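You operate a simulated robot arm through the tools that you are given. There is no shell and no other tool. Be economical: measure what you need, move in short steps, check, and stop when the job is done.

You are at the controls of a simulated robot arm. One attempt, no reset.

## Task
Measure roller B in the gauge and stand it in the tray for its size.
Fine: leave the gauge open.

It is judged by the outcome, as a careful person would: the job done as asked, and still so three seconds after it is handed in. It fails if anything else is knocked over, pushed out of place, dropped, spilled or broken.

## Robot
A 6-joint arm with a two-finger parallel gripper, fixed in place. Base frame: the origin is at the foot of the arm, x ahead of it, y to its left, z up; the work surface is at about z = 800. Lengths are in mm, angles in rad, forces in N, time in s.
With the tool pointing down near the work surface it reaches from about 260 to 680 mm from the base axis. Its first joint turns from -1.152 to 1.152 rad. Payload 2.9 kg.
The tool frame sits at the grasp point between the pads (the TCP): z along the fingers, y along the line on which they close. The tips reach 30 mm beyond it. The gripper opens to 110 mm. The fingers are 20 mm wide and 10 mm thick; the gripper's body (48 by 112 mm) begins 55 mm behind the TCP.
Orientation is that of the tool frame in the base frame, as a unit quaternion [w, x, y, z]. With the fingers straight down and closing along the base's y, the tool's x points along the base's -x, its y along +y and its z along -z.

## Interface
- The arm moves only by the tool drive_tool. Its argument "moves" is a list of rows, each a list of 7 numbers: the shift along the base's x, y, z in units of 100 mm (1.0 is 100 mm), then the turn, a rotation vector about the base's x, y, z in units of 120 degrees (1.0 is 120 degrees), then the opening in per cent of the stroke, from 0 (shut) to 100 (fully open). In form: [[tx, ty, tz, ax, ay, az, gripper], ...]. A call has 1 to 20 rows; each row is the pose to reach, as a shift and turn from the pose commanded when the call began. A call with a number of a shift or a turn outside -1 to 1 is refused whole. Rows are played at 5 a second. More than 50 mm and 0.15 rad between two rows, or a gripper value outside its range, and nothing of the call is played. A pose out of reach is approached as far as the arm can. The call stops where the force on the tool passes 50 N (or 10 N more than at its start, if that is more) or the arm is blocked; 0.2 s more then pass. Each finger travels about 108 mm/s and halts on what it meets, pressing with about 24 N; the grip force reading is that of the motor and also rises with nothing between the fingers. The clock runs only during rows and for 0.2 s after the last one: add rows that repeat a pose to give the fingers time. The reply holds the time, the measured pose of the TCP, the force on the tool along the base axes, the opening and the grip force, in the units named above and with some noise, and new pictures: "show" is both (left out), scene, wrist or none.
- Cameras (640 x 400 px; columns grow to the right, rows downward): "scene" is fixed at [87.3, 438.4, 1402.8]; the picture's right is [-0.67, -0.75, 0.00], its down [-0.31, 0.28, -0.91] and it looks along [0.68, -0.61, -0.41] (base axes); focal length 363 px, centre (320, 200). "wrist" rides on the gripper at [72, 17, -103] in the tool frame; the picture's right is [-0.23, 0.97, 0.00], its down [-0.76, -0.18, -0.62] and it looks along [-0.61, -0.14, 0.78] (tool axes); focal length 222 px, centre (320, 200). There is no depth. A picture from a camera that has moved, and an enlarged one, comes with that camera's place and axes in the base frame and with its lens.
- zoom(camera, box): a new picture of the part [left, top, right, bottom] of that camera's present view, enlarged. The clock stands still meanwhile.
- finish_job(): hands the job in; it is judged then, once.

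Go step by step. Nothing tells you positions but the pictures and the camera data: compare them with the known pose of the tool, close in by small moves and look again before you grip or let go. The budget is 120 turns and 170 pictures, counting those below and the enlarged ones. Unless the task says otherwise, let go and move clear before handing in, and close with one line.

The tools are called after "Emit:" by a JSON object that holds its "op" and its "data". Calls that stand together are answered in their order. drive_tool: Moves the arm, as the interface text tells. Its arguments: {"type":"object","properties":{"moves":{"type":"array"},"show":{"type":"string","enum":["both","scene","wrist","none"]}},"required":["moves"]} The other tools are called the same way: zoom (camera, box) takes an enlarged picture of a part of a camera's view; finish_job () hands the job in.

At the start:

```text
clock: 0.0
tool_pos: [516.9, 17.6, 1124.6]
orientation: [0.0, 0.001, 1.0, 0.0]
ft_force: [0.9, -0.1, 0.5]
opening: 109.8
gripper_force: 0.1
```

scene: 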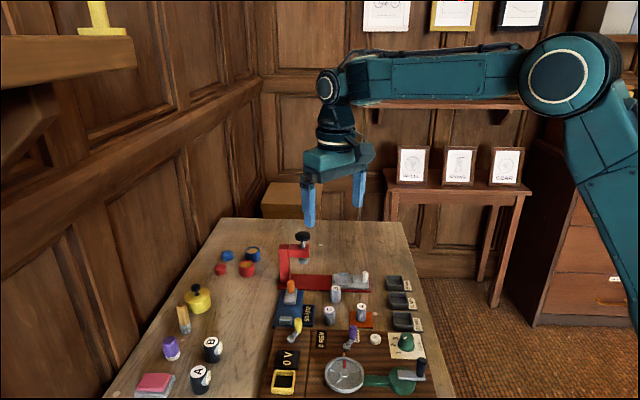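
wrist: 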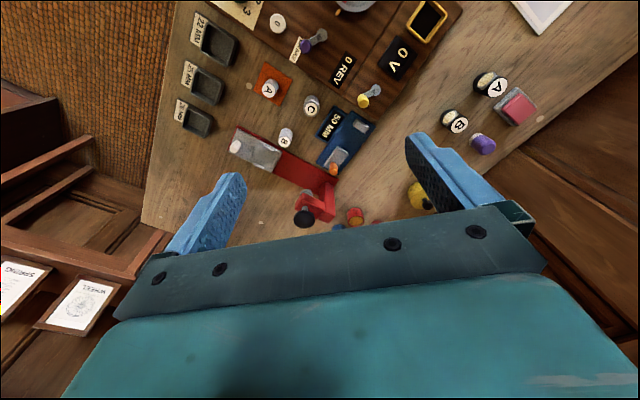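

I see a busy bench with rollers A, B, C near a red device and a blue device with a "50 MM" display, and three trays with labels. I'll zoom in to look at the details.

Emit:
{"op": "zoom", "data": {"camera": "scene", "box": [260, 220, 440, 340]}}

Emit:
{"op": "zoom", "data": {"camera": "wrist", "box": [160, 0, 400, 150]}}

Emit:
{"op": "zoom", "data": {"camera": "wrist", "box": [220, 80, 400, 230]}}

```text
3.33 times, centred on (350, 280) of scene
camera zoom: at [87.3, 438.4, 1402.8], right [-0.67, -0.75, 0.0], down [-0.31, 0.28, -0.91], along [0.68, -0.61, -0.41], focal length 1210 px, centre (220, -67)
```

zoom: 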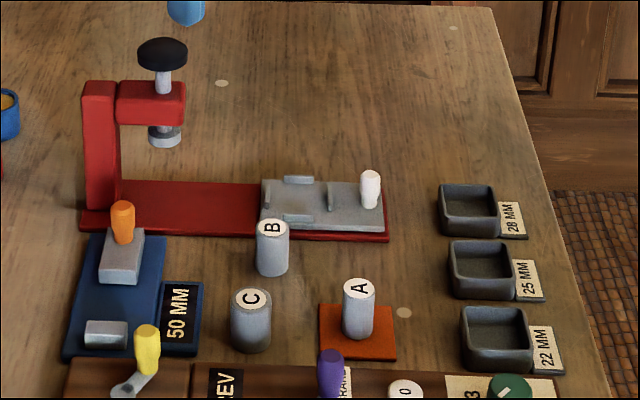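

```text
2.67 times, centred on (280, 75) of wrist
camera zoom: at [444.9, 35.2, 1227.9], right [0.23, 0.97, 0.0], down [0.76, -0.18, 0.62], along [0.61, -0.14, -0.78], focal length 592 px, centre (427, 533)
```

zoom: 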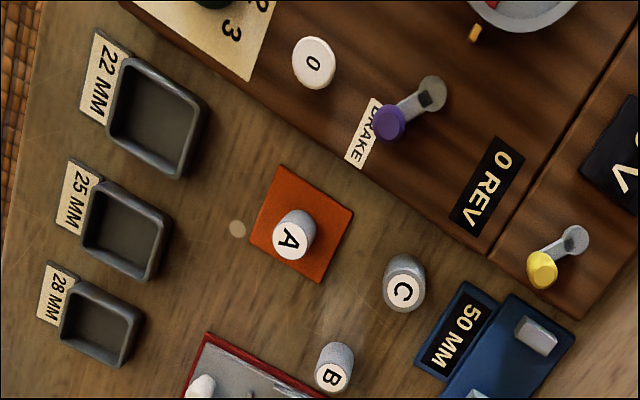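

```text
2.67 times, centred on (310, 155) of wrist
camera zoom: at [444.9, 35.2, 1227.9], right [0.23, 0.97, 0.0], down [0.76, -0.18, 0.62], along [0.61, -0.14, -0.78], focal length 592 px, centre (347, 320)
```

zoom: 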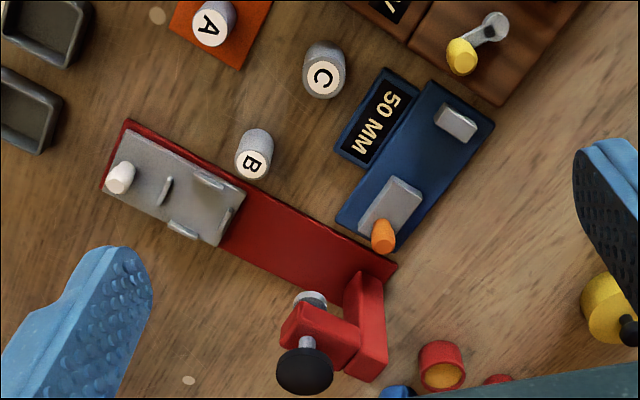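

The blue unit is the gauge: a fixed jaw near (607,75), and an orange-knobbed slide near (662,18), so its axis runs diagonally. Roller B is near (600,-74). I'll turn the fingers to close along the diagonal (0.70,0.71) and move above B.

Emit:
{"op": "drive_tool", "data": {"moves": [[0.12, -0.13, -0.15, 0, 0, -0.062, 100], [0.24, -0.26, -0.3, 0, 0, -0.124, 100], [0.36, -0.39, -0.45, 0, 0, -0.186, 90], [0.48, -0.52, -0.6, 0, 0, -0.248, 80], [0.6, -0.65, -0.8, 0, 0, -0.31, 70], [0.75, -0.8, -0.95, 0, 0, -0.371, 60], [0.83, -0.92, -0.95, 0, 0, -0.371, 60]]}}

```text
clock: 1.6
tool_pos: [601.3, -73.4, 1030.2]
orientation: [0.001, 0.38, 0.925, 0.001]
ft_force: [-0.8, 0.2, -0.4]
opening: 66.2
gripper_force: 0.1
camera wrist: at [561.0, -11.2, 1133.2], right [0.85, 0.53, 0.0], down [0.42, -0.66, 0.62], along [0.33, -0.53, -0.78], focal length 222 px, centre (320, 200)
```

scene: 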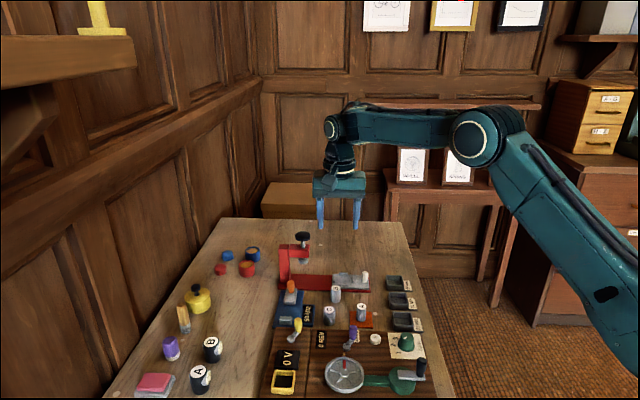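
wrist: 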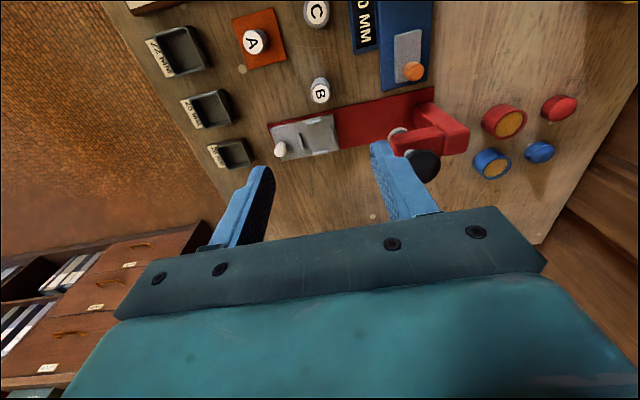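

The turn is good, with the fingers parallel to the red base. I'll zoom in to refine B and the gauge.

Emit:
{"op": "zoom", "data": {"camera": "wrist", "box": [280, 0, 450, 120]}}

Emit:
{"op": "zoom", "data": {"camera": "scene", "box": [265, 265, 365, 335]}}

```text
3.33 times, centred on (365, 60) of wrist
camera zoom: at [561.0, -11.2, 1133.2], right [0.85, 0.53, 0.0], down [0.42, -0.66, 0.62], along [0.33, -0.53, -0.78], focal length 740 px, centre (170, 667)
```

zoom: 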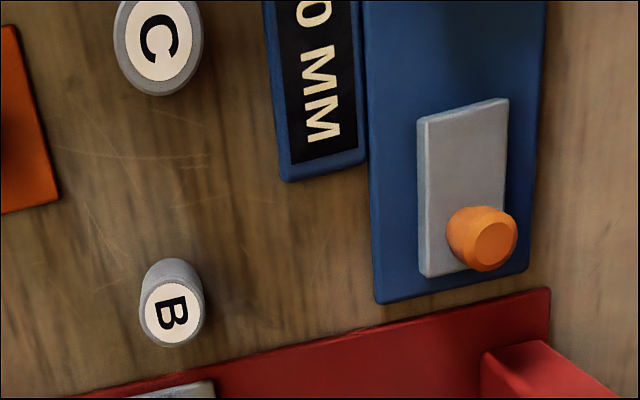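

```text
5.71 times, centred on (315, 300) of scene
camera zoom: at [87.3, 438.4, 1402.8], right [-0.67, -0.75, 0.0], down [-0.31, 0.28, -0.91], along [0.68, -0.61, -0.41], focal length 2074 px, centre (349, -371)
```

zoom: 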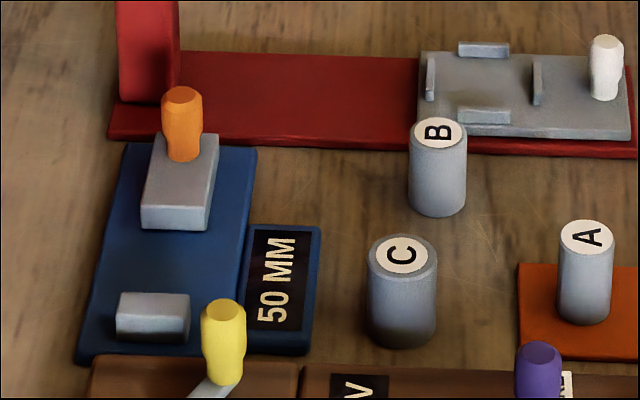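

B is about 38 mm tall, centred near (600,-72). I'll descend partway and check the alignment.

Emit:
{"op": "drive_tool", "data": {"moves": [[0, 0.01, -0.25, 0, 0, 0, 55], [0, 0.01, -0.5, 0, 0, 0, 50], [0, 0.01, -0.75, 0, 0, 0, 50], [0, 0.01, -1.0, 0, 0, 0, 50], [0, 0.01, -1.0, 0, 0, 0, 50]]}}

Emit:
{"op": "zoom", "data": {"camera": "scene", "box": [285, 225, 385, 325]}}

```text
clock: 2.8
tool_pos: [600.9, -71.4, 928.5]
orientation: [0.0, 0.378, 0.926, 0.0]
ft_force: [-0.1, 0.3, 0.1]
opening: 54.8
gripper_force: 0.0
camera wrist: at [560.3, -9.6, 1032.9], right [0.84, 0.54, 0.0], down [0.42, -0.66, 0.62], along [0.33, -0.53, -0.78], focal length 222 px, centre (320, 200)
```

scene: 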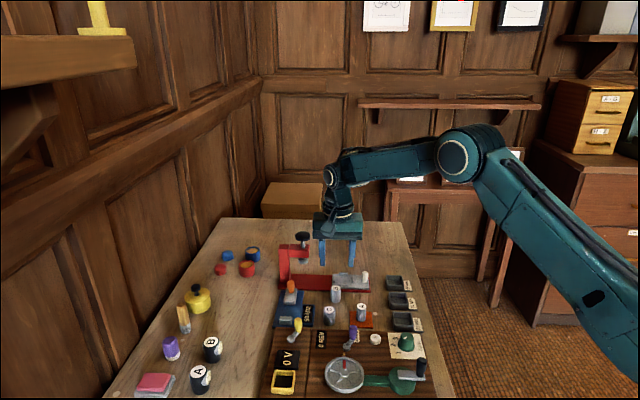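
wrist: 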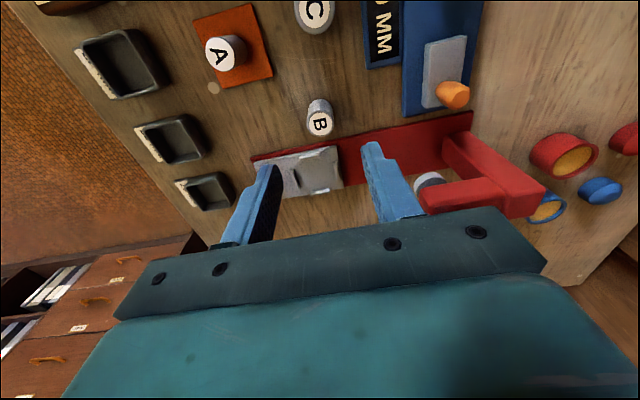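

```text
4.00 times, centred on (335, 275) of scene
camera zoom: at [87.3, 438.4, 1402.8], right [-0.67, -0.75, 0.0], down [-0.31, 0.28, -0.91], along [0.68, -0.61, -0.41], focal length 1452 px, centre (260, -100)
```

zoom: 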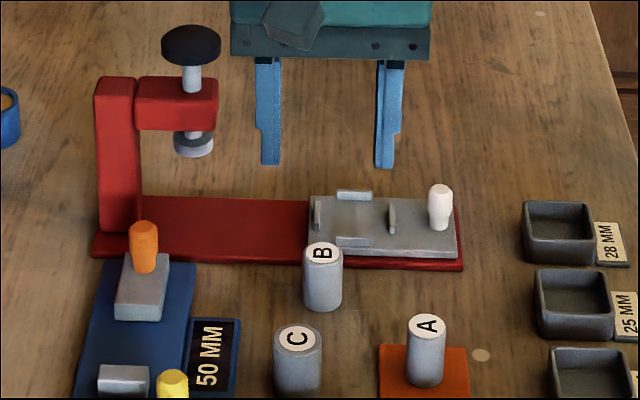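

From both cameras B is near (597,-69.5), with its top around z 843. I'm shifting slightly and descending more, then I'll look.

Emit:
{"op": "drive_tool", "data": {"moves": [[-0.03, 0.025, -0.2, 0, 0, 0, 50], [-0.03, 0.025, -0.4, 0, 0, 0, 50], [-0.03, 0.025, -0.55, 0, 0, 0, 50], [-0.03, 0.025, -0.55, 0, 0, 0, 50]]}}

Emit:
{"op": "zoom", "data": {"camera": "scene", "box": [285, 225, 385, 325]}}

```text
clock: 3.8
tool_pos: [598.2, -70.3, 874.7]
orientation: [-0.001, 0.379, 0.925, 0.0]
ft_force: [-0.2, -0.5, -0.1]
opening: 55.0
gripper_force: 0.2
camera wrist: at [557.6, -7.8, 978.2], right [0.84, 0.54, 0.0], down [0.42, -0.66, 0.62], along [0.33, -0.53, -0.78], focal length 222 px, centre (320, 200)
```

scene: 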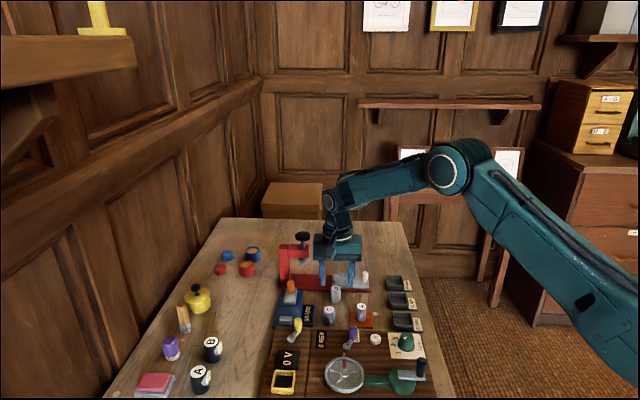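
wrist: 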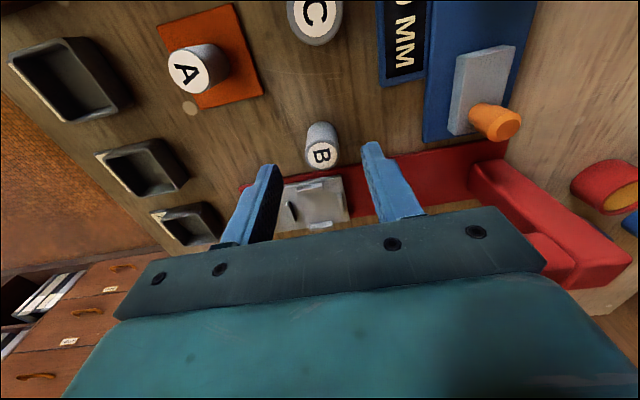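

```text
4.00 times, centred on (335, 275) of scene
camera zoom: at [87.3, 438.4, 1402.8], right [-0.67, -0.75, 0.0], down [-0.31, 0.28, -0.91], along [0.68, -0.61, -0.41], focal length 1452 px, centre (260, -100)
```

zoom: 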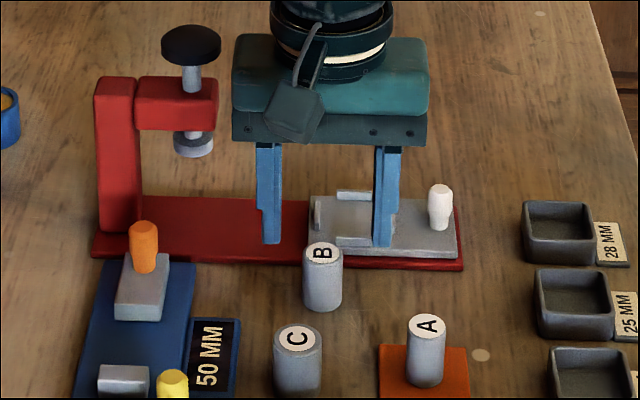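

B is centred between the fingers. I'm adjusting 3 mm, descending to TCP z≈846 and gripping.

Emit:
{"op": "drive_tool", "data": {"moves": [[-0.025, 0.03, 0, 0, 0, 0, 50], [-0.025, 0.03, -0.15, 0, 0, 0, 50], [-0.025, 0.03, -0.29, 0, 0, 0, 50], [-0.025, 0.03, -0.29, 0, 0, 0, 50]], "show": "wrist"}}

Emit:
{"op": "zoom", "data": {"camera": "scene", "box": [285, 225, 385, 325]}}

```text
clock: 4.8
tool_pos: [595.7, -66.5, 846.3]
orientation: [0.0, 0.378, 0.926, 0.0]
ft_force: [0.0, 0.1, -0.1]
opening: 55.2
gripper_force: 0.1
camera wrist: at [555.0, -4.9, 948.9], right [0.84, 0.54, 0.0], down [0.42, -0.66, 0.62], along [0.33, -0.53, -0.78], focal length 222 px, centre (320, 200)
```

wrist: 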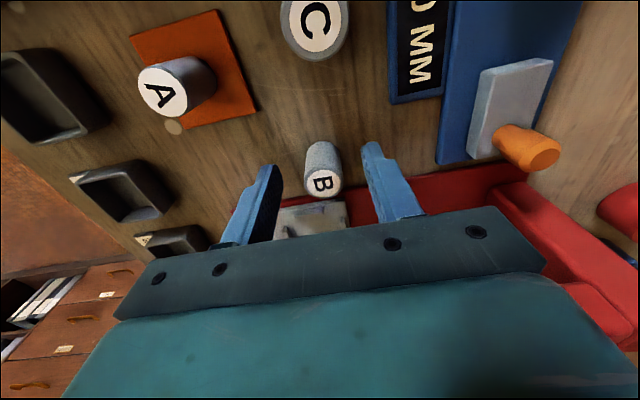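

```text
4.00 times, centred on (335, 275) of scene
camera zoom: at [87.3, 438.4, 1402.8], right [-0.67, -0.75, 0.0], down [-0.31, 0.28, -0.91], along [0.68, -0.61, -0.41], focal length 1452 px, centre (260, -100)
```

zoom: 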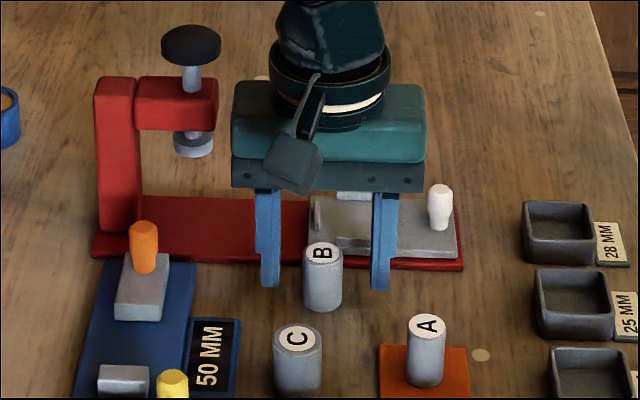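

Alignment looks right from both views. Closing the fingers.

Emit:
{"op": "drive_tool", "data": {"moves": [[0, 0, 0, 0, 0, 0, 30], [0, 0, 0, 0, 0, 0, 15], [0, 0, 0, 0, 0, 0, 10], [0, 0, 0, 0, 0, 0, 10]], "show": "wrist"}}

```text
clock: 5.8
tool_pos: [594.7, -66.8, 844.6]
orientation: [0.0, 0.378, 0.926, 0.0]
ft_force: [0.8, 0.0, -0.2]
opening: 24.2
gripper_force: 24.1
camera wrist: at [555.1, -4.9, 949.1], right [0.84, 0.54, 0.0], down [0.42, -0.66, 0.62], along [0.33, -0.53, -0.78], focal length 222 px, centre (320, 200)
```

wrist: 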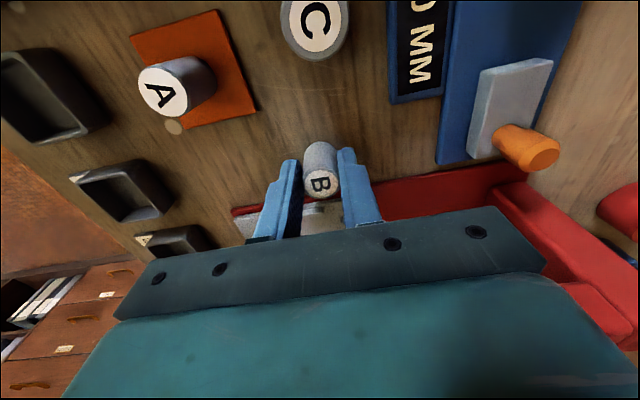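

Gripped at about 24 mm across. I'm lifting and carrying it toward the gauge, whose centre I take as about (633,49).

Emit:
{"op": "drive_tool", "data": {"moves": [[0, 0, 0.2, 0, 0, 0, 10], [0, 0, 0.4, 0, 0, 0, 10], [0, 0, 0.6, 0, 0, 0, 10], [0, 0, 0.8, 0, 0, 0, 10], [0.1, 0.3, 0.8, 0, 0, 0, 10], [0.2, 0.6, 0.8, 0, 0, 0, 10], [0.3, 0.9, 0.8, 0, 0, 0, 10], [0.3, 0.9, 0.8, 0, 0, 0, 10]]}}

Emit:
{"op": "zoom", "data": {"camera": "scene", "box": [255, 225, 355, 345]}}

```text
clock: 7.6
tool_pos: [624.9, 24.1, 925.9]
orientation: [0.0, 0.379, 0.925, 0.0]
ft_force: [0.1, -0.2, -0.3]
opening: 23.9
gripper_force: 24.0
camera wrist: at [585.0, 85.5, 1029.8], right [0.84, 0.53, 0.0], down [0.42, -0.66, 0.62], along [0.33, -0.53, -0.78], focal length 222 px, centre (320, 200)
```

scene: 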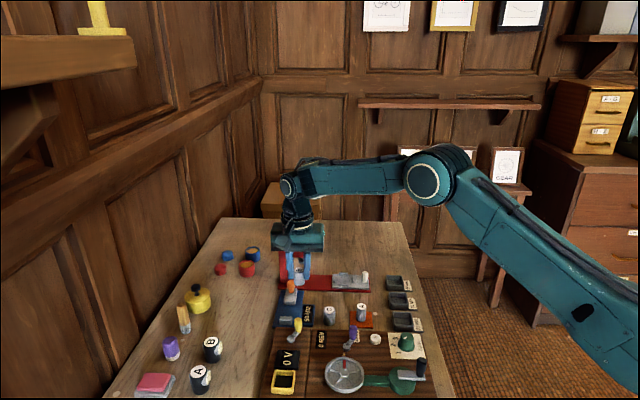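
wrist: 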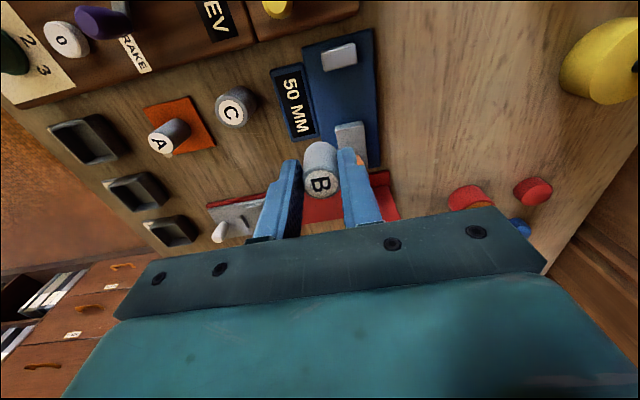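

```text
3.33 times, centred on (305, 285) of scene
camera zoom: at [87.3, 438.5, 1402.8], right [-0.67, -0.75, 0.0], down [-0.31, 0.28, -0.91], along [0.68, -0.61, -0.41], focal length 1210 px, centre (370, -83)
```

zoom: 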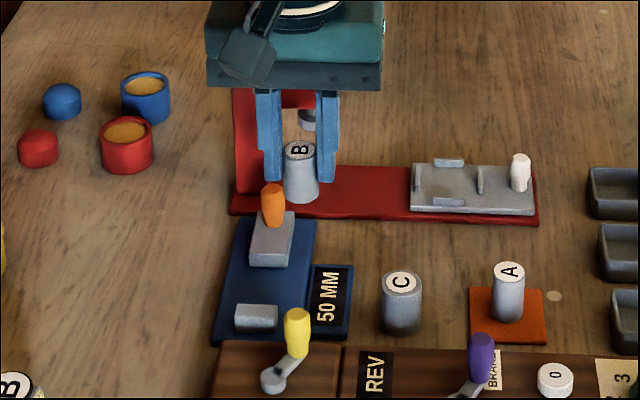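

I'm moving over the midpoint between the jaws, now estimated at (631,52), and dropping to just above jaw height.

Emit:
{"op": "drive_tool", "data": {"moves": [[0.03, 0.14, 0, 0, 0, 0, 10], [0.06, 0.28, 0, 0, 0, 0, 10], [0.06, 0.28, -0.2, 0, 0, 0, 10], [0.06, 0.28, -0.4, 0, 0, 0, 10], [0.06, 0.28, -0.45, 0, 0, 0, 10], [0.06, 0.28, -0.45, 0, 0, 0, 10]]}}

Emit:
{"op": "zoom", "data": {"camera": "scene", "box": [255, 245, 335, 345]}}

Emit:
{"op": "zoom", "data": {"camera": "wrist", "box": [240, 50, 440, 250]}}

```text
clock: 9.0
tool_pos: [630.9, 50.8, 880.6]
orientation: [0.0, 0.379, 0.926, 0.0]
ft_force: [0.3, -0.3, -2.0]
opening: 24.2
gripper_force: 24.2
camera wrist: at [591.2, 113.6, 983.8], right [0.84, 0.54, 0.0], down [0.42, -0.66, 0.62], along [0.33, -0.53, -0.78], focal length 222 px, centre (320, 200)
```

scene: 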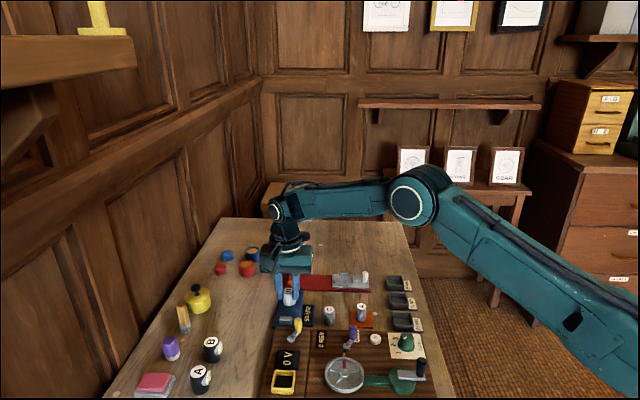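
wrist: 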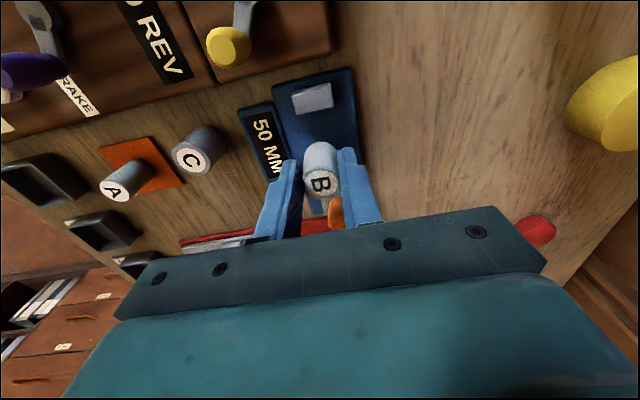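

```text
4.00 times, centred on (295, 295) of scene
camera zoom: at [87.3, 438.4, 1402.8], right [-0.67, -0.75, 0.0], down [-0.31, 0.28, -0.91], along [0.68, -0.61, -0.41], focal length 1452 px, centre (420, -180)
```

zoom: 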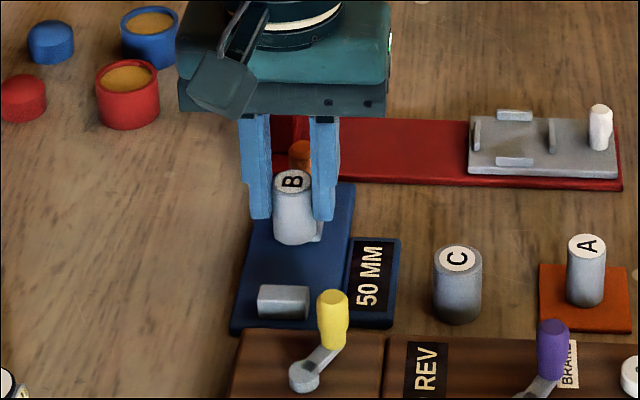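

```text
2.00 times, centred on (340, 150) of wrist
camera zoom: at [591.2, 113.6, 983.8], right [0.84, 0.54, 0.0], down [0.42, -0.66, 0.62], along [0.33, -0.53, -0.78], focal length 444 px, centre (280, 300)
```

zoom: 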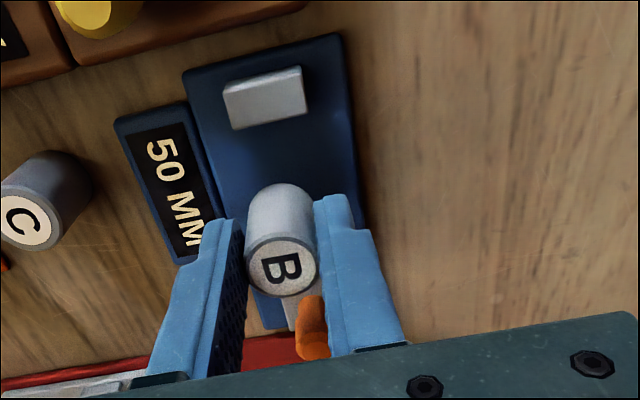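

The roller sits between the jaws in plan. I'm lowering gently and watching the force.

Emit:
{"op": "drive_tool", "data": {"moves": [[-0.005, 0.01, -0.07, 0, 0, 0, 10], [-0.005, 0.01, -0.14, 0, 0, 0, 10], [-0.005, 0.01, -0.2, 0, 0, 0, 10], [-0.005, 0.01, -0.2, 0, 0, 0, 10]], "show": "none"}}

Emit:
{"op": "zoom", "data": {"camera": "scene", "box": [255, 245, 335, 345]}}

```text
clock: 10.0
tool_pos: [630.2, 51.4, 859.7]
orientation: [0.0, 0.379, 0.925, 0.0]
ft_force: [-1.0, 0.7, -1.5]
opening: 24.0
gripper_force: 24.7
```

```text
4.00 times, centred on (295, 295) of scene
camera zoom: at [87.3, 438.4, 1402.8], right [-0.67, -0.75, 0.0], down [-0.31, 0.28, -0.91], along [0.68, -0.61, -0.41], focal length 1452 px, centre (420, -180)
```

zoom: 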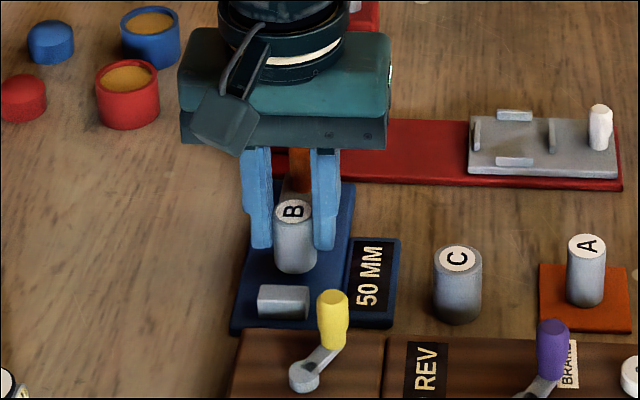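

Still free. Continuing down in small steps until contact.

Emit:
{"op": "drive_tool", "data": {"moves": [[0, 0, -0.02, 0, 0, 0, 10], [0, 0, -0.03, 0, 0, 0, 10], [0, 0, -0.03, 0, 0, 0, 10]], "show": "none"}}

```text
clock: 10.8
tool_pos: [630.4, 51.8, 857.8]
orientation: [-0.001, 0.379, 0.926, 0.0]
ft_force: [0.3, -0.6, -1.2]
opening: 24.4
gripper_force: 24.4
```

Emit:
{"op": "drive_tool", "data": {"moves": [[0, 0, -0.015, 0, 0, 0, 10], [0, 0, -0.025, 0, 0, 0, 10], [0, 0, -0.025, 0, 0, 0, 10]], "show": "none"}}

```text
clock: 11.6
tool_pos: [630.7, 51.4, 854.6]
orientation: [0.0, 0.378, 0.926, 0.0]
ft_force: [-0.2, 0.3, -1.4]
opening: 24.0
gripper_force: 23.7
```

Emit:
{"op": "drive_tool", "data": {"moves": [[0, 0, -0.01, 0, 0, 0, 10], [0, 0, -0.02, 0, 0, 0, 10], [0, 0, -0.02, 0, 0, 0, 10]], "show": "none"}}

Emit:
{"op": "zoom", "data": {"camera": "scene", "box": [255, 245, 335, 345]}}

```text
clock: 12.4
tool_pos: [630.7, 51.7, 853.9]
orientation: [0.0, 0.379, 0.925, 0.0]
ft_force: [-2.3, 0.0, 5.7]
opening: 24.0
gripper_force: 23.5
```

```text
4.00 times, centred on (295, 295) of scene
camera zoom: at [87.2, 438.4, 1402.9], right [-0.67, -0.75, 0.0], down [-0.31, 0.28, -0.91], along [0.68, -0.61, -0.41], focal length 1452 px, centre (420, -180)
```

zoom: 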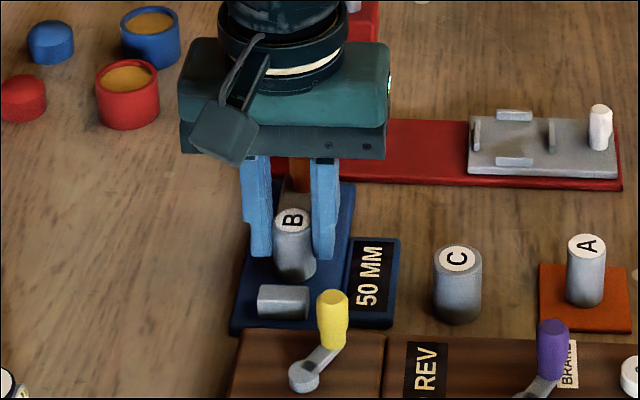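

Contact: the roller stands on the gauge base between the jaws. I'll release it and rise.

Emit:
{"op": "drive_tool", "data": {"moves": [[0, 0, 0, 0, 0, 0, 30], [0, 0, 0, 0, 0, 0, 45], [0, 0, 0, 0, 0, 0, 45], [0, 0, 0.2, 0, 0, 0, 45], [0, 0, 0.45, 0, 0, 0, 45], [0, 0, 0.7, 0, 0, 0, 45], [0, 0, 0.9, 0, 0, 0, 45]]}}

Emit:
{"op": "zoom", "data": {"camera": "scene", "box": [255, 245, 335, 345]}}

Emit:
{"op": "zoom", "data": {"camera": "wrist", "box": [220, 50, 460, 250]}}

```text
clock: 14.0
tool_pos: [631.2, 52.1, 943.2]
orientation: [0.0, 0.379, 0.925, 0.001]
ft_force: [0.0, 0.1, -0.5]
opening: 49.4
gripper_force: 0.1
camera wrist: at [590.8, 114.4, 1046.5], right [0.84, 0.54, 0.0], down [0.42, -0.66, 0.62], along [0.33, -0.53, -0.78], focal length 222 px, centre (320, 200)
```

scene: 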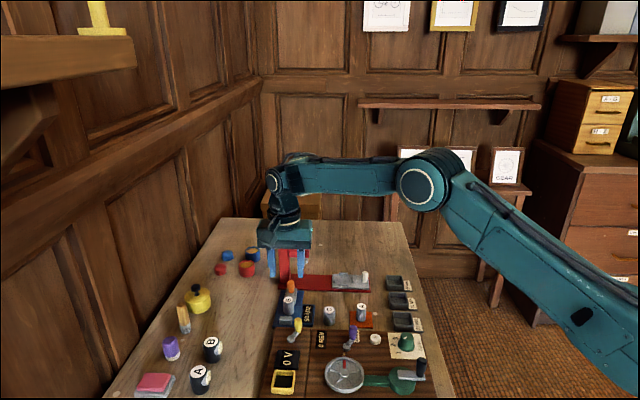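
wrist: 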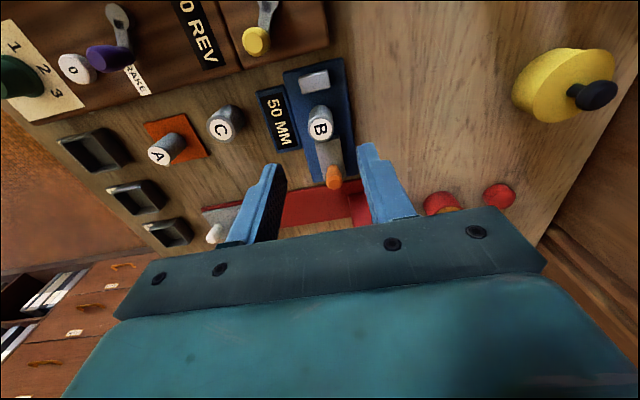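

```text
4.00 times, centred on (295, 295) of scene
camera zoom: at [87.3, 438.4, 1402.8], right [-0.67, -0.75, 0.0], down [-0.31, 0.28, -0.91], along [0.68, -0.61, -0.41], focal length 1452 px, centre (420, -180)
```

zoom: 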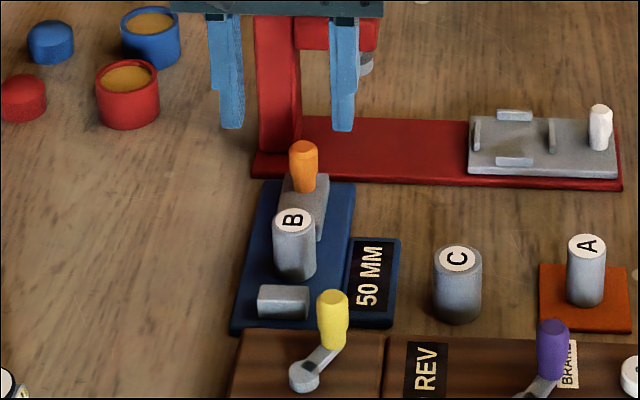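

```text
2.00 times, centred on (340, 150) of wrist
camera zoom: at [590.8, 114.4, 1046.5], right [0.84, 0.54, 0.0], down [0.42, -0.66, 0.62], along [0.33, -0.53, -0.78], focal length 444 px, centre (280, 300)
```

zoom: 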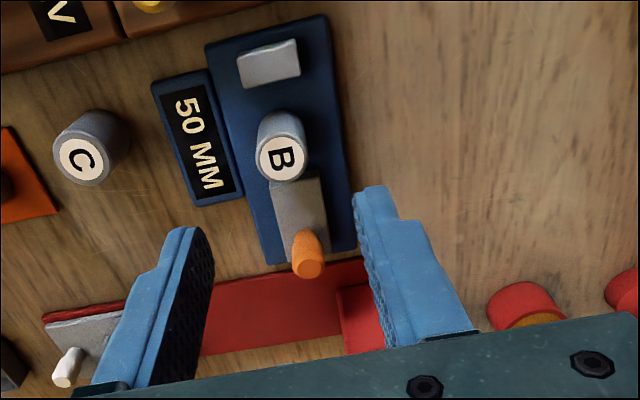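

Roller B stands well between the jaws. Next I'll grip the orange knob of the sliding jaw, at about (671,11) with its top near z 860. First I'll move above it.

Emit:
{"op": "drive_tool", "data": {"moves": [[0.13, -0.13, 0, 0, 0, 0, 45], [0.26, -0.27, 0, 0, 0, 0, 45], [0.4, -0.41, 0, 0, 0, 0, 45], [0.4, -0.41, -0.2, 0, 0, 0, 45], [0.4, -0.41, -0.35, 0, 0, 0, 45], [0.4, -0.41, -0.35, 0, 0, 0, 45]], "show": "wrist"}}

Emit:
{"op": "zoom", "data": {"camera": "scene", "box": [255, 225, 335, 325]}}

```text
clock: 15.4
tool_pos: [671.3, 10.7, 909.2]
orientation: [0.0, 0.379, 0.926, 0.0]
ft_force: [-0.5, -0.2, 0.6]
opening: 49.6
gripper_force: 0.1
camera wrist: at [630.7, 73.3, 1011.6], right [0.84, 0.54, 0.0], down [0.42, -0.66, 0.62], along [0.33, -0.53, -0.78], focal length 222 px, centre (320, 200)
```

wrist: 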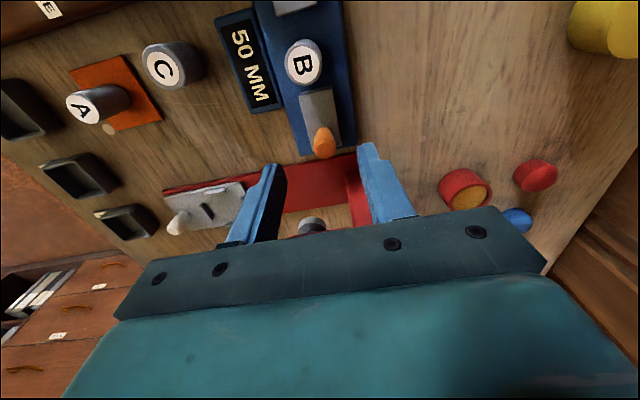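

```text
4.00 times, centred on (295, 275) of scene
camera zoom: at [87.3, 438.4, 1402.8], right [-0.67, -0.75, 0.0], down [-0.31, 0.28, -0.91], along [0.68, -0.61, -0.41], focal length 1452 px, centre (420, -100)
```

zoom: 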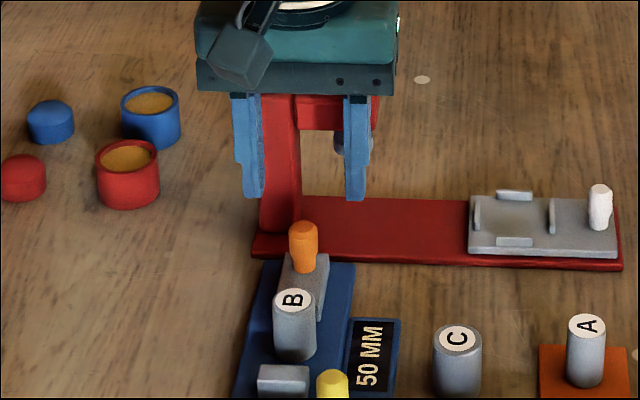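

The knob is at about (672,11), centred. Descending to grip it.

Emit:
{"op": "drive_tool", "data": {"moves": [[0, 0, -0.15, 0, 0, 0, 45], [0, 0, -0.3, 0, 0, 0, 45], [0, 0, -0.39, 0, 0, 0, 45], [0, 0, -0.39, 0, 0, 0, 45]], "show": "wrist"}}

Emit:
{"op": "zoom", "data": {"camera": "scene", "box": [255, 245, 335, 345]}}

```text
clock: 16.4
tool_pos: [672.1, 10.3, 868.9]
orientation: [0.0, 0.379, 0.925, 0.0]
ft_force: [0.2, -0.2, 0.4]
opening: 49.6
gripper_force: 0.1
camera wrist: at [631.2, 73.1, 971.9], right [0.84, 0.54, 0.0], down [0.42, -0.66, 0.62], along [0.33, -0.53, -0.78], focal length 222 px, centre (320, 200)
```

wrist: 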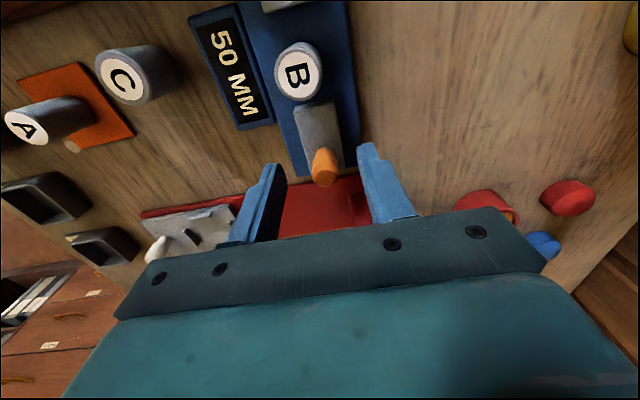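

```text
4.00 times, centred on (295, 295) of scene
camera zoom: at [87.3, 438.4, 1402.8], right [-0.67, -0.75, 0.0], down [-0.31, 0.28, -0.91], along [0.68, -0.61, -0.41], focal length 1452 px, centre (420, -180)
```

zoom: 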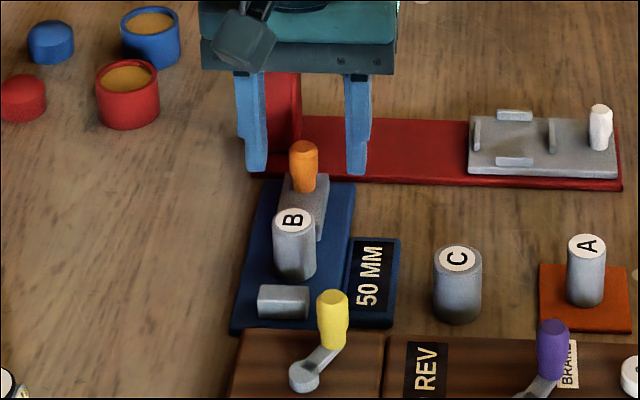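

I'm correcting a few mm toward the knob, going slightly lower, and closing on it.

Emit:
{"op": "drive_tool", "data": {"moves": [[-0.015, 0.035, -0.04, 0, 0, 0, 45], [-0.015, 0.035, -0.04, 0, 0, 0, 25], [-0.015, 0.035, -0.04, 0, 0, 0, 10], [-0.015, 0.035, -0.04, 0, 0, 0, 8], [-0.015, 0.035, -0.04, 0, 0, 0, 8]], "show": "wrist"}}

Emit:
{"op": "zoom", "data": {"camera": "scene", "box": [255, 245, 335, 345]}}

```text
clock: 17.6
tool_pos: [670.1, 16.2, 865.6]
orientation: [0.002, 0.378, 0.926, 0.001]
ft_force: [7.7, 7.3, -2.2]
opening: 17.0
gripper_force: 45.1
camera wrist: at [629.8, 77.9, 968.4], right [0.84, 0.54, 0.0], down [0.42, -0.66, 0.62], along [0.34, -0.53, -0.78], focal length 222 px, centre (320, 200)
```

wrist: 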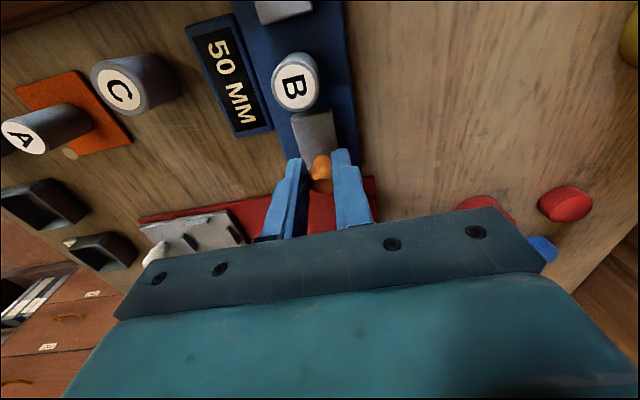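

```text
4.00 times, centred on (295, 295) of scene
camera zoom: at [87.5, 438.6, 1402.8], right [-0.67, -0.75, 0.0], down [-0.31, 0.28, -0.91], along [0.68, -0.61, -0.41], focal length 1452 px, centre (420, -180)
```

zoom: 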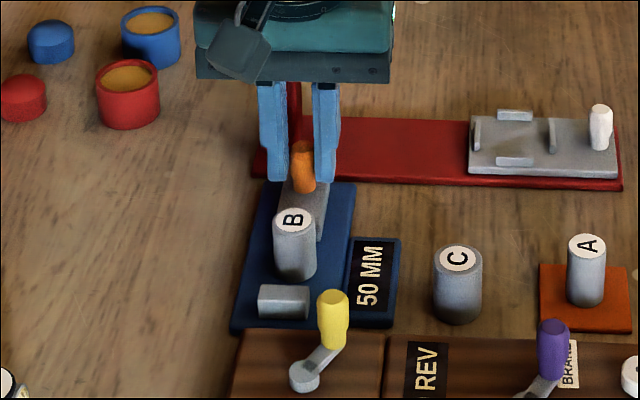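

The knob is held with a slight side load. I'll relieve about 1 mm and slide 12 mm along the axis toward the fixed jaw.

Emit:
{"op": "drive_tool", "data": {"moves": [[0.008, 0.008, 0, 0, 0, 0, 8], [-0.012, 0.028, 0, 0, 0, 0, 8], [-0.042, 0.058, 0, 0, 0, 0, 8], [-0.072, 0.088, 0, 0, 0, 0, 8], [-0.072, 0.088, 0, 0, 0, 0, 8]], "show": "none"}}

Emit:
{"op": "zoom", "data": {"camera": "scene", "box": [255, 245, 335, 345]}}

```text
clock: 18.8
tool_pos: [662.2, 21.9, 865.8]
orientation: [0.0, 0.379, 0.926, 0.0]
ft_force: [1.2, 0.0, 0.8]
opening: 17.2
gripper_force: 45.2
```

```text
4.00 times, centred on (295, 295) of scene
camera zoom: at [87.3, 438.4, 1402.8], right [-0.67, -0.75, 0.0], down [-0.31, 0.28, -0.91], along [0.68, -0.61, -0.41], focal length 1452 px, centre (420, -180)
```

zoom: 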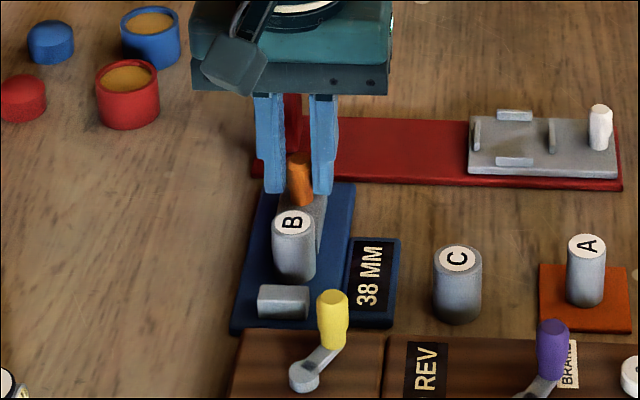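

The display reads 38 mm and the slide moves freely. I'll go another 8 mm.

Emit:
{"op": "drive_tool", "data": {"moves": [[-0.014, 0.014, 0, 0, 0, 0, 8], [-0.028, 0.028, 0, 0, 0, 0, 8], [-0.042, 0.042, 0, 0, 0, 0, 8], [-0.057, 0.057, 0, 0, 0, 0, 8], [-0.057, 0.057, 0, 0, 0, 0, 8]], "show": "none"}}

Emit:
{"op": "zoom", "data": {"camera": "scene", "box": [255, 245, 335, 345]}}

```text
clock: 20.0
tool_pos: [655.8, 30.5, 864.7]
orientation: [-0.001, 0.378, 0.926, -0.001]
ft_force: [-1.2, -0.5, 3.9]
opening: 16.9
gripper_force: 45.1
```

```text
4.00 times, centred on (295, 295) of scene
camera zoom: at [87.2, 438.4, 1402.9], right [-0.67, -0.75, 0.0], down [-0.31, 0.28, -0.91], along [0.68, -0.61, -0.41], focal length 1452 px, centre (420, -180)
```

zoom: 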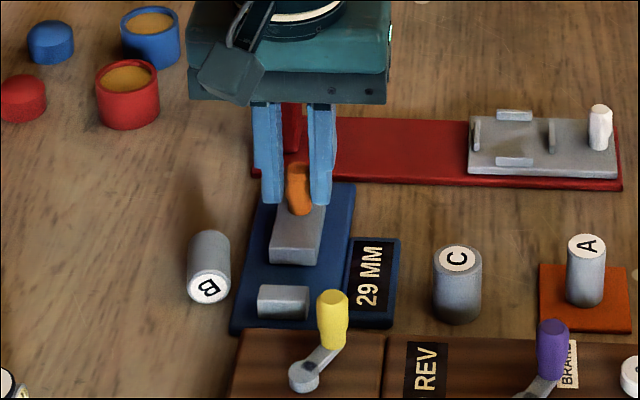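

Roller B has slipped out sideways and lies beside the gauge at left. I'll wait a moment and look at it before recovering.

Emit:
{"op": "drive_tool", "data": {"moves": [[0, 0, 0, 0, 0, 0, 8]]}}

Emit:
{"op": "zoom", "data": {"camera": "scene", "box": [215, 245, 335, 345]}}

Emit:
{"op": "zoom", "data": {"camera": "wrist", "box": [220, 0, 420, 200]}}

```text
clock: 20.4
tool_pos: [656.6, 29.2, 865.1]
orientation: [0.0, 0.378, 0.926, 0.0]
ft_force: [-2.6, -1.5, 4.1]
opening: 17.3
gripper_force: 44.9
camera wrist: at [616.3, 91.6, 968.2], right [0.84, 0.53, 0.0], down [0.42, -0.66, 0.62], along [0.33, -0.53, -0.78], focal length 222 px, centre (320, 200)
```

scene: 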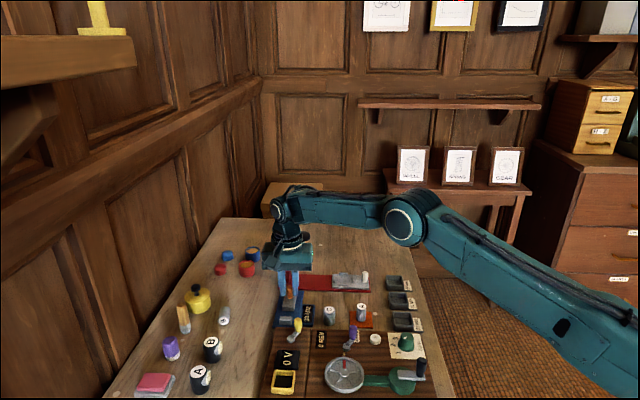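
wrist: 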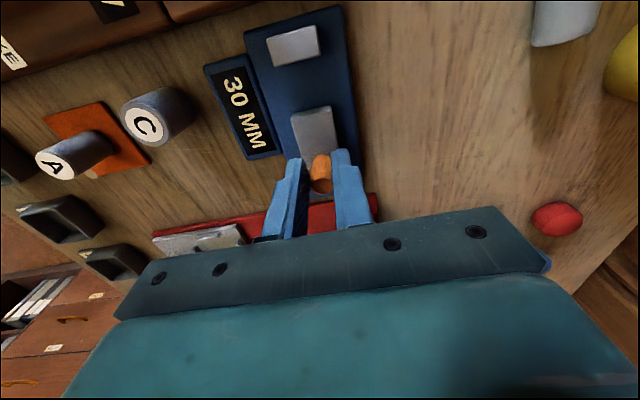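

```text
4.00 times, centred on (275, 295) of scene
camera zoom: at [87.2, 438.4, 1402.9], right [-0.67, -0.75, 0.0], down [-0.31, 0.28, -0.91], along [0.68, -0.61, -0.41], focal length 1452 px, centre (500, -180)
```

zoom: 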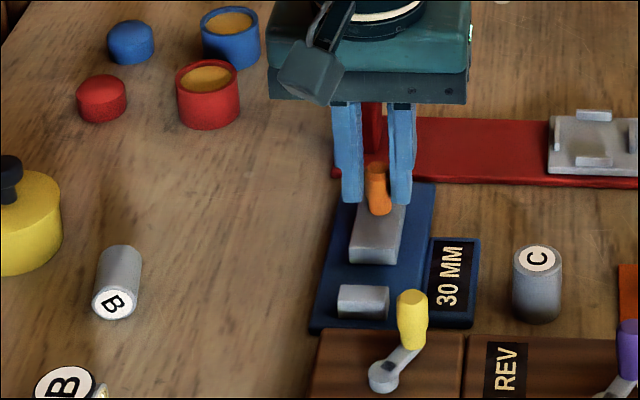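

```text
2.00 times, centred on (320, 100) of wrist
camera zoom: at [616.3, 91.6, 968.2], right [0.84, 0.53, 0.0], down [0.42, -0.66, 0.62], along [0.33, -0.53, -0.78], focal length 444 px, centre (320, 400)
```

zoom: 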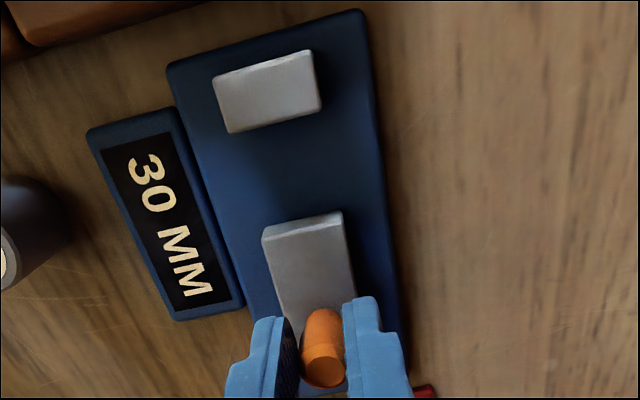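

B is rolling away to the left, out of reach for interception. I'll use the time to slide the gauge back open, and watch.

Emit:
{"op": "drive_tool", "data": {"moves": [[0.04, -0.04, 0, 0, 0, 0, 8], [0.08, -0.08, 0, 0, 0, 0, 8], [0.12, -0.12, 0, 0, 0, 0, 8], [0.13, -0.13, 0, 0, 0, 0, 8]], "show": "scene"}}

Emit:
{"op": "zoom", "data": {"camera": "scene", "box": [130, 235, 350, 395]}}

```text
clock: 21.4
tool_pos: [669.1, 16.3, 864.6]
orientation: [0.001, 0.378, 0.926, 0.0]
ft_force: [-0.2, 1.2, 0.3]
opening: 17.0
gripper_force: 45.3
```

scene: 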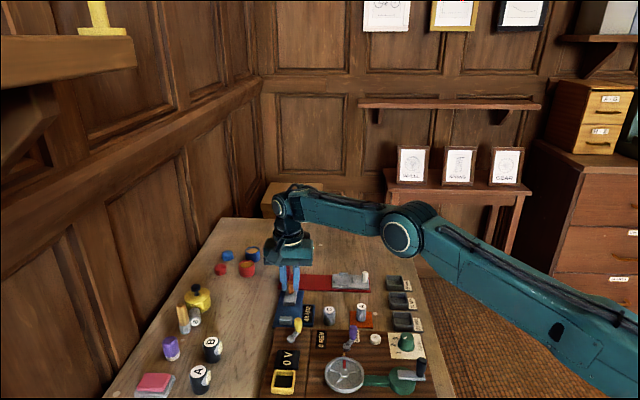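

```text
2.50 times, centred on (240, 315) of scene
camera zoom: at [87.3, 438.5, 1402.8], right [-0.67, -0.75, 0.0], down [-0.31, 0.28, -0.91], along [0.68, -0.61, -0.41], focal length 907 px, centre (520, -88)
```

zoom: 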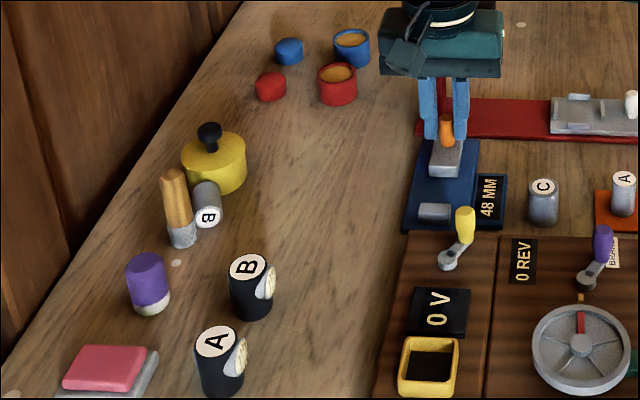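

B has stopped near the wooden-handled tool and the yellow pot, around (769,220), and nothing seems toppled. I'll finish opening the gauge, release the knob and lift.

Emit:
{"op": "drive_tool", "data": {"moves": [[0.01, -0.01, 0, 0, 0, 0, 8], [0.01, -0.01, 0, 0, 0, 0, 20], [0.01, -0.01, 0, 0, 0, 0, 40], [0.01, -0.01, 0, 0, 0, 0, 45], [-0.05, 0.01, 0.3, 0, 0, 0, 45], [-0.1, 0.03, 0.6, 0, 0, 0, 45], [-0.2, 0.1, 0.9, 0, 0, 0, 45], [-0.2, 0.1, 0.9, 0, 0, 0, 45]]}}

Emit:
{"op": "zoom", "data": {"camera": "scene", "box": [150, 265, 260, 365]}}

Emit:
{"op": "zoom", "data": {"camera": "scene", "box": [255, 245, 335, 345]}}

```text
clock: 23.2
tool_pos: [650.7, 27.0, 955.3]
orientation: [0.0, 0.378, 0.926, 0.0]
ft_force: [-0.4, -0.3, 0.5]
opening: 49.5
gripper_force: 0.1
camera wrist: at [609.9, 89.0, 1058.9], right [0.84, 0.54, 0.0], down [0.42, -0.66, 0.62], along [0.33, -0.53, -0.78], focal length 222 px, centre (320, 200)
```

scene: 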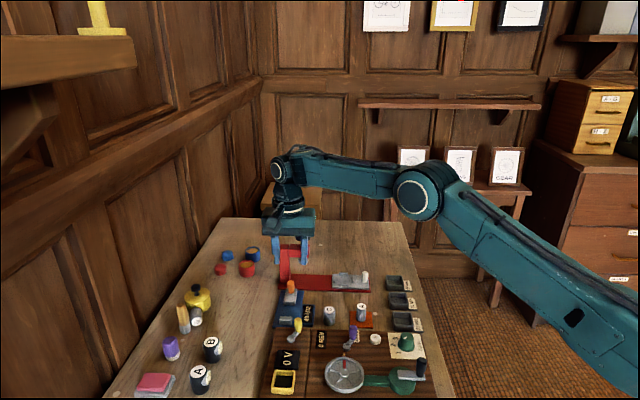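
wrist: 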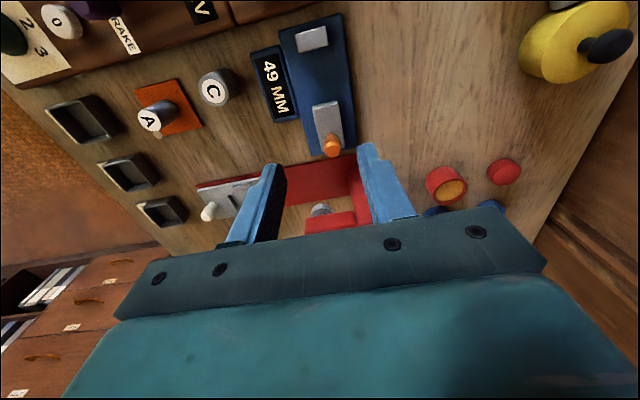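

```text
4.00 times, centred on (205, 315) of scene
camera zoom: at [87.3, 438.4, 1402.8], right [-0.67, -0.75, 0.0], down [-0.31, 0.28, -0.91], along [0.68, -0.61, -0.41], focal length 1452 px, centre (780, -260)
```

zoom: 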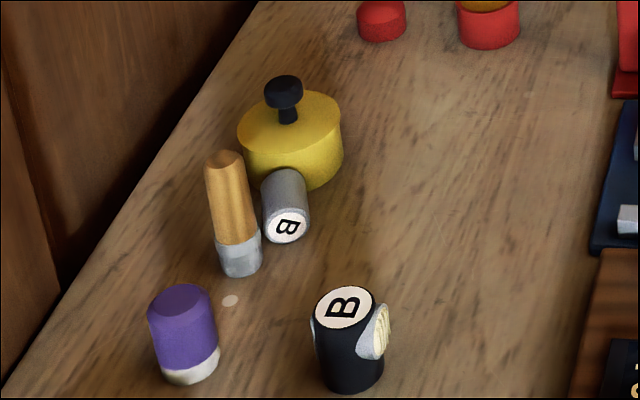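

```text
4.00 times, centred on (295, 295) of scene
camera zoom: at [87.3, 438.4, 1402.8], right [-0.67, -0.75, 0.0], down [-0.31, 0.28, -0.91], along [0.68, -0.61, -0.41], focal length 1452 px, centre (420, -180)
```

zoom: 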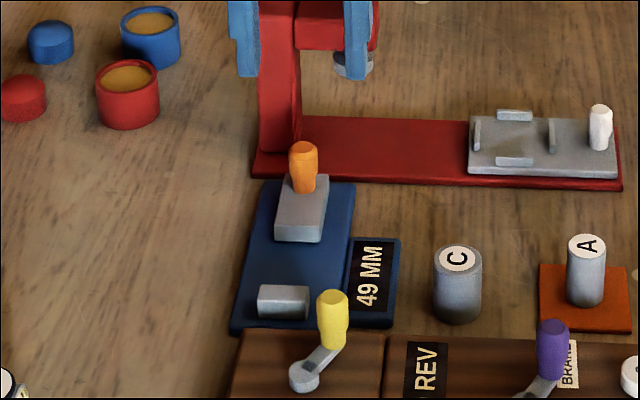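

I think the roller toppled because the jaw had to push it. Next time I'll set it right against the fixed jaw. B now lies near (770,214), its axis roughly along (0.9,-0.4), beyond the reach of a vertical tool, so I'll tilt the tool outward. First I yaw and move over open space.

Emit:
{"op": "drive_tool", "data": {"moves": [[-0.06, 0.2, 0, 0, 0, 0.035, 45], [-0.12, 0.4, 0, 0, 0, 0.07, 45], [-0.18, 0.6, 0, 0, 0, 0.105, 30], [-0.24, 0.8, 0, 0, 0, 0.14, 10], [-0.3, 1.0, 0, 0, 0, 0.172, 5], [-0.3, 1.0, 0, 0, 0, 0.172, 5]]}}

```text
clock: 24.6
tool_pos: [620.5, 126.3, 955.0]
orientation: [0.0, 0.205, 0.979, 0.0]
ft_force: [0.0, -0.4, 0.2]
opening: 5.3
gripper_force: 0.0
camera wrist: at [559.9, 171.1, 1059.0], right [0.6, 0.8, 0.0], down [0.62, -0.47, 0.62], along [0.5, -0.37, -0.78], focal length 222 px, centre (320, 200)
```

scene: 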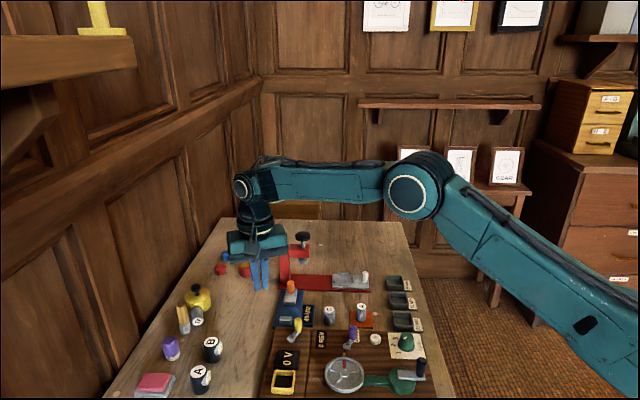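
wrist: 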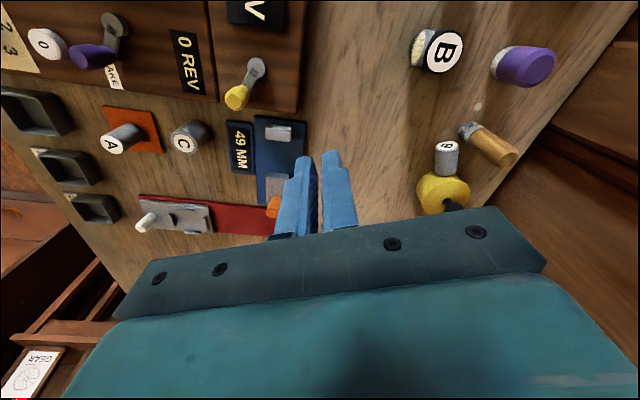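

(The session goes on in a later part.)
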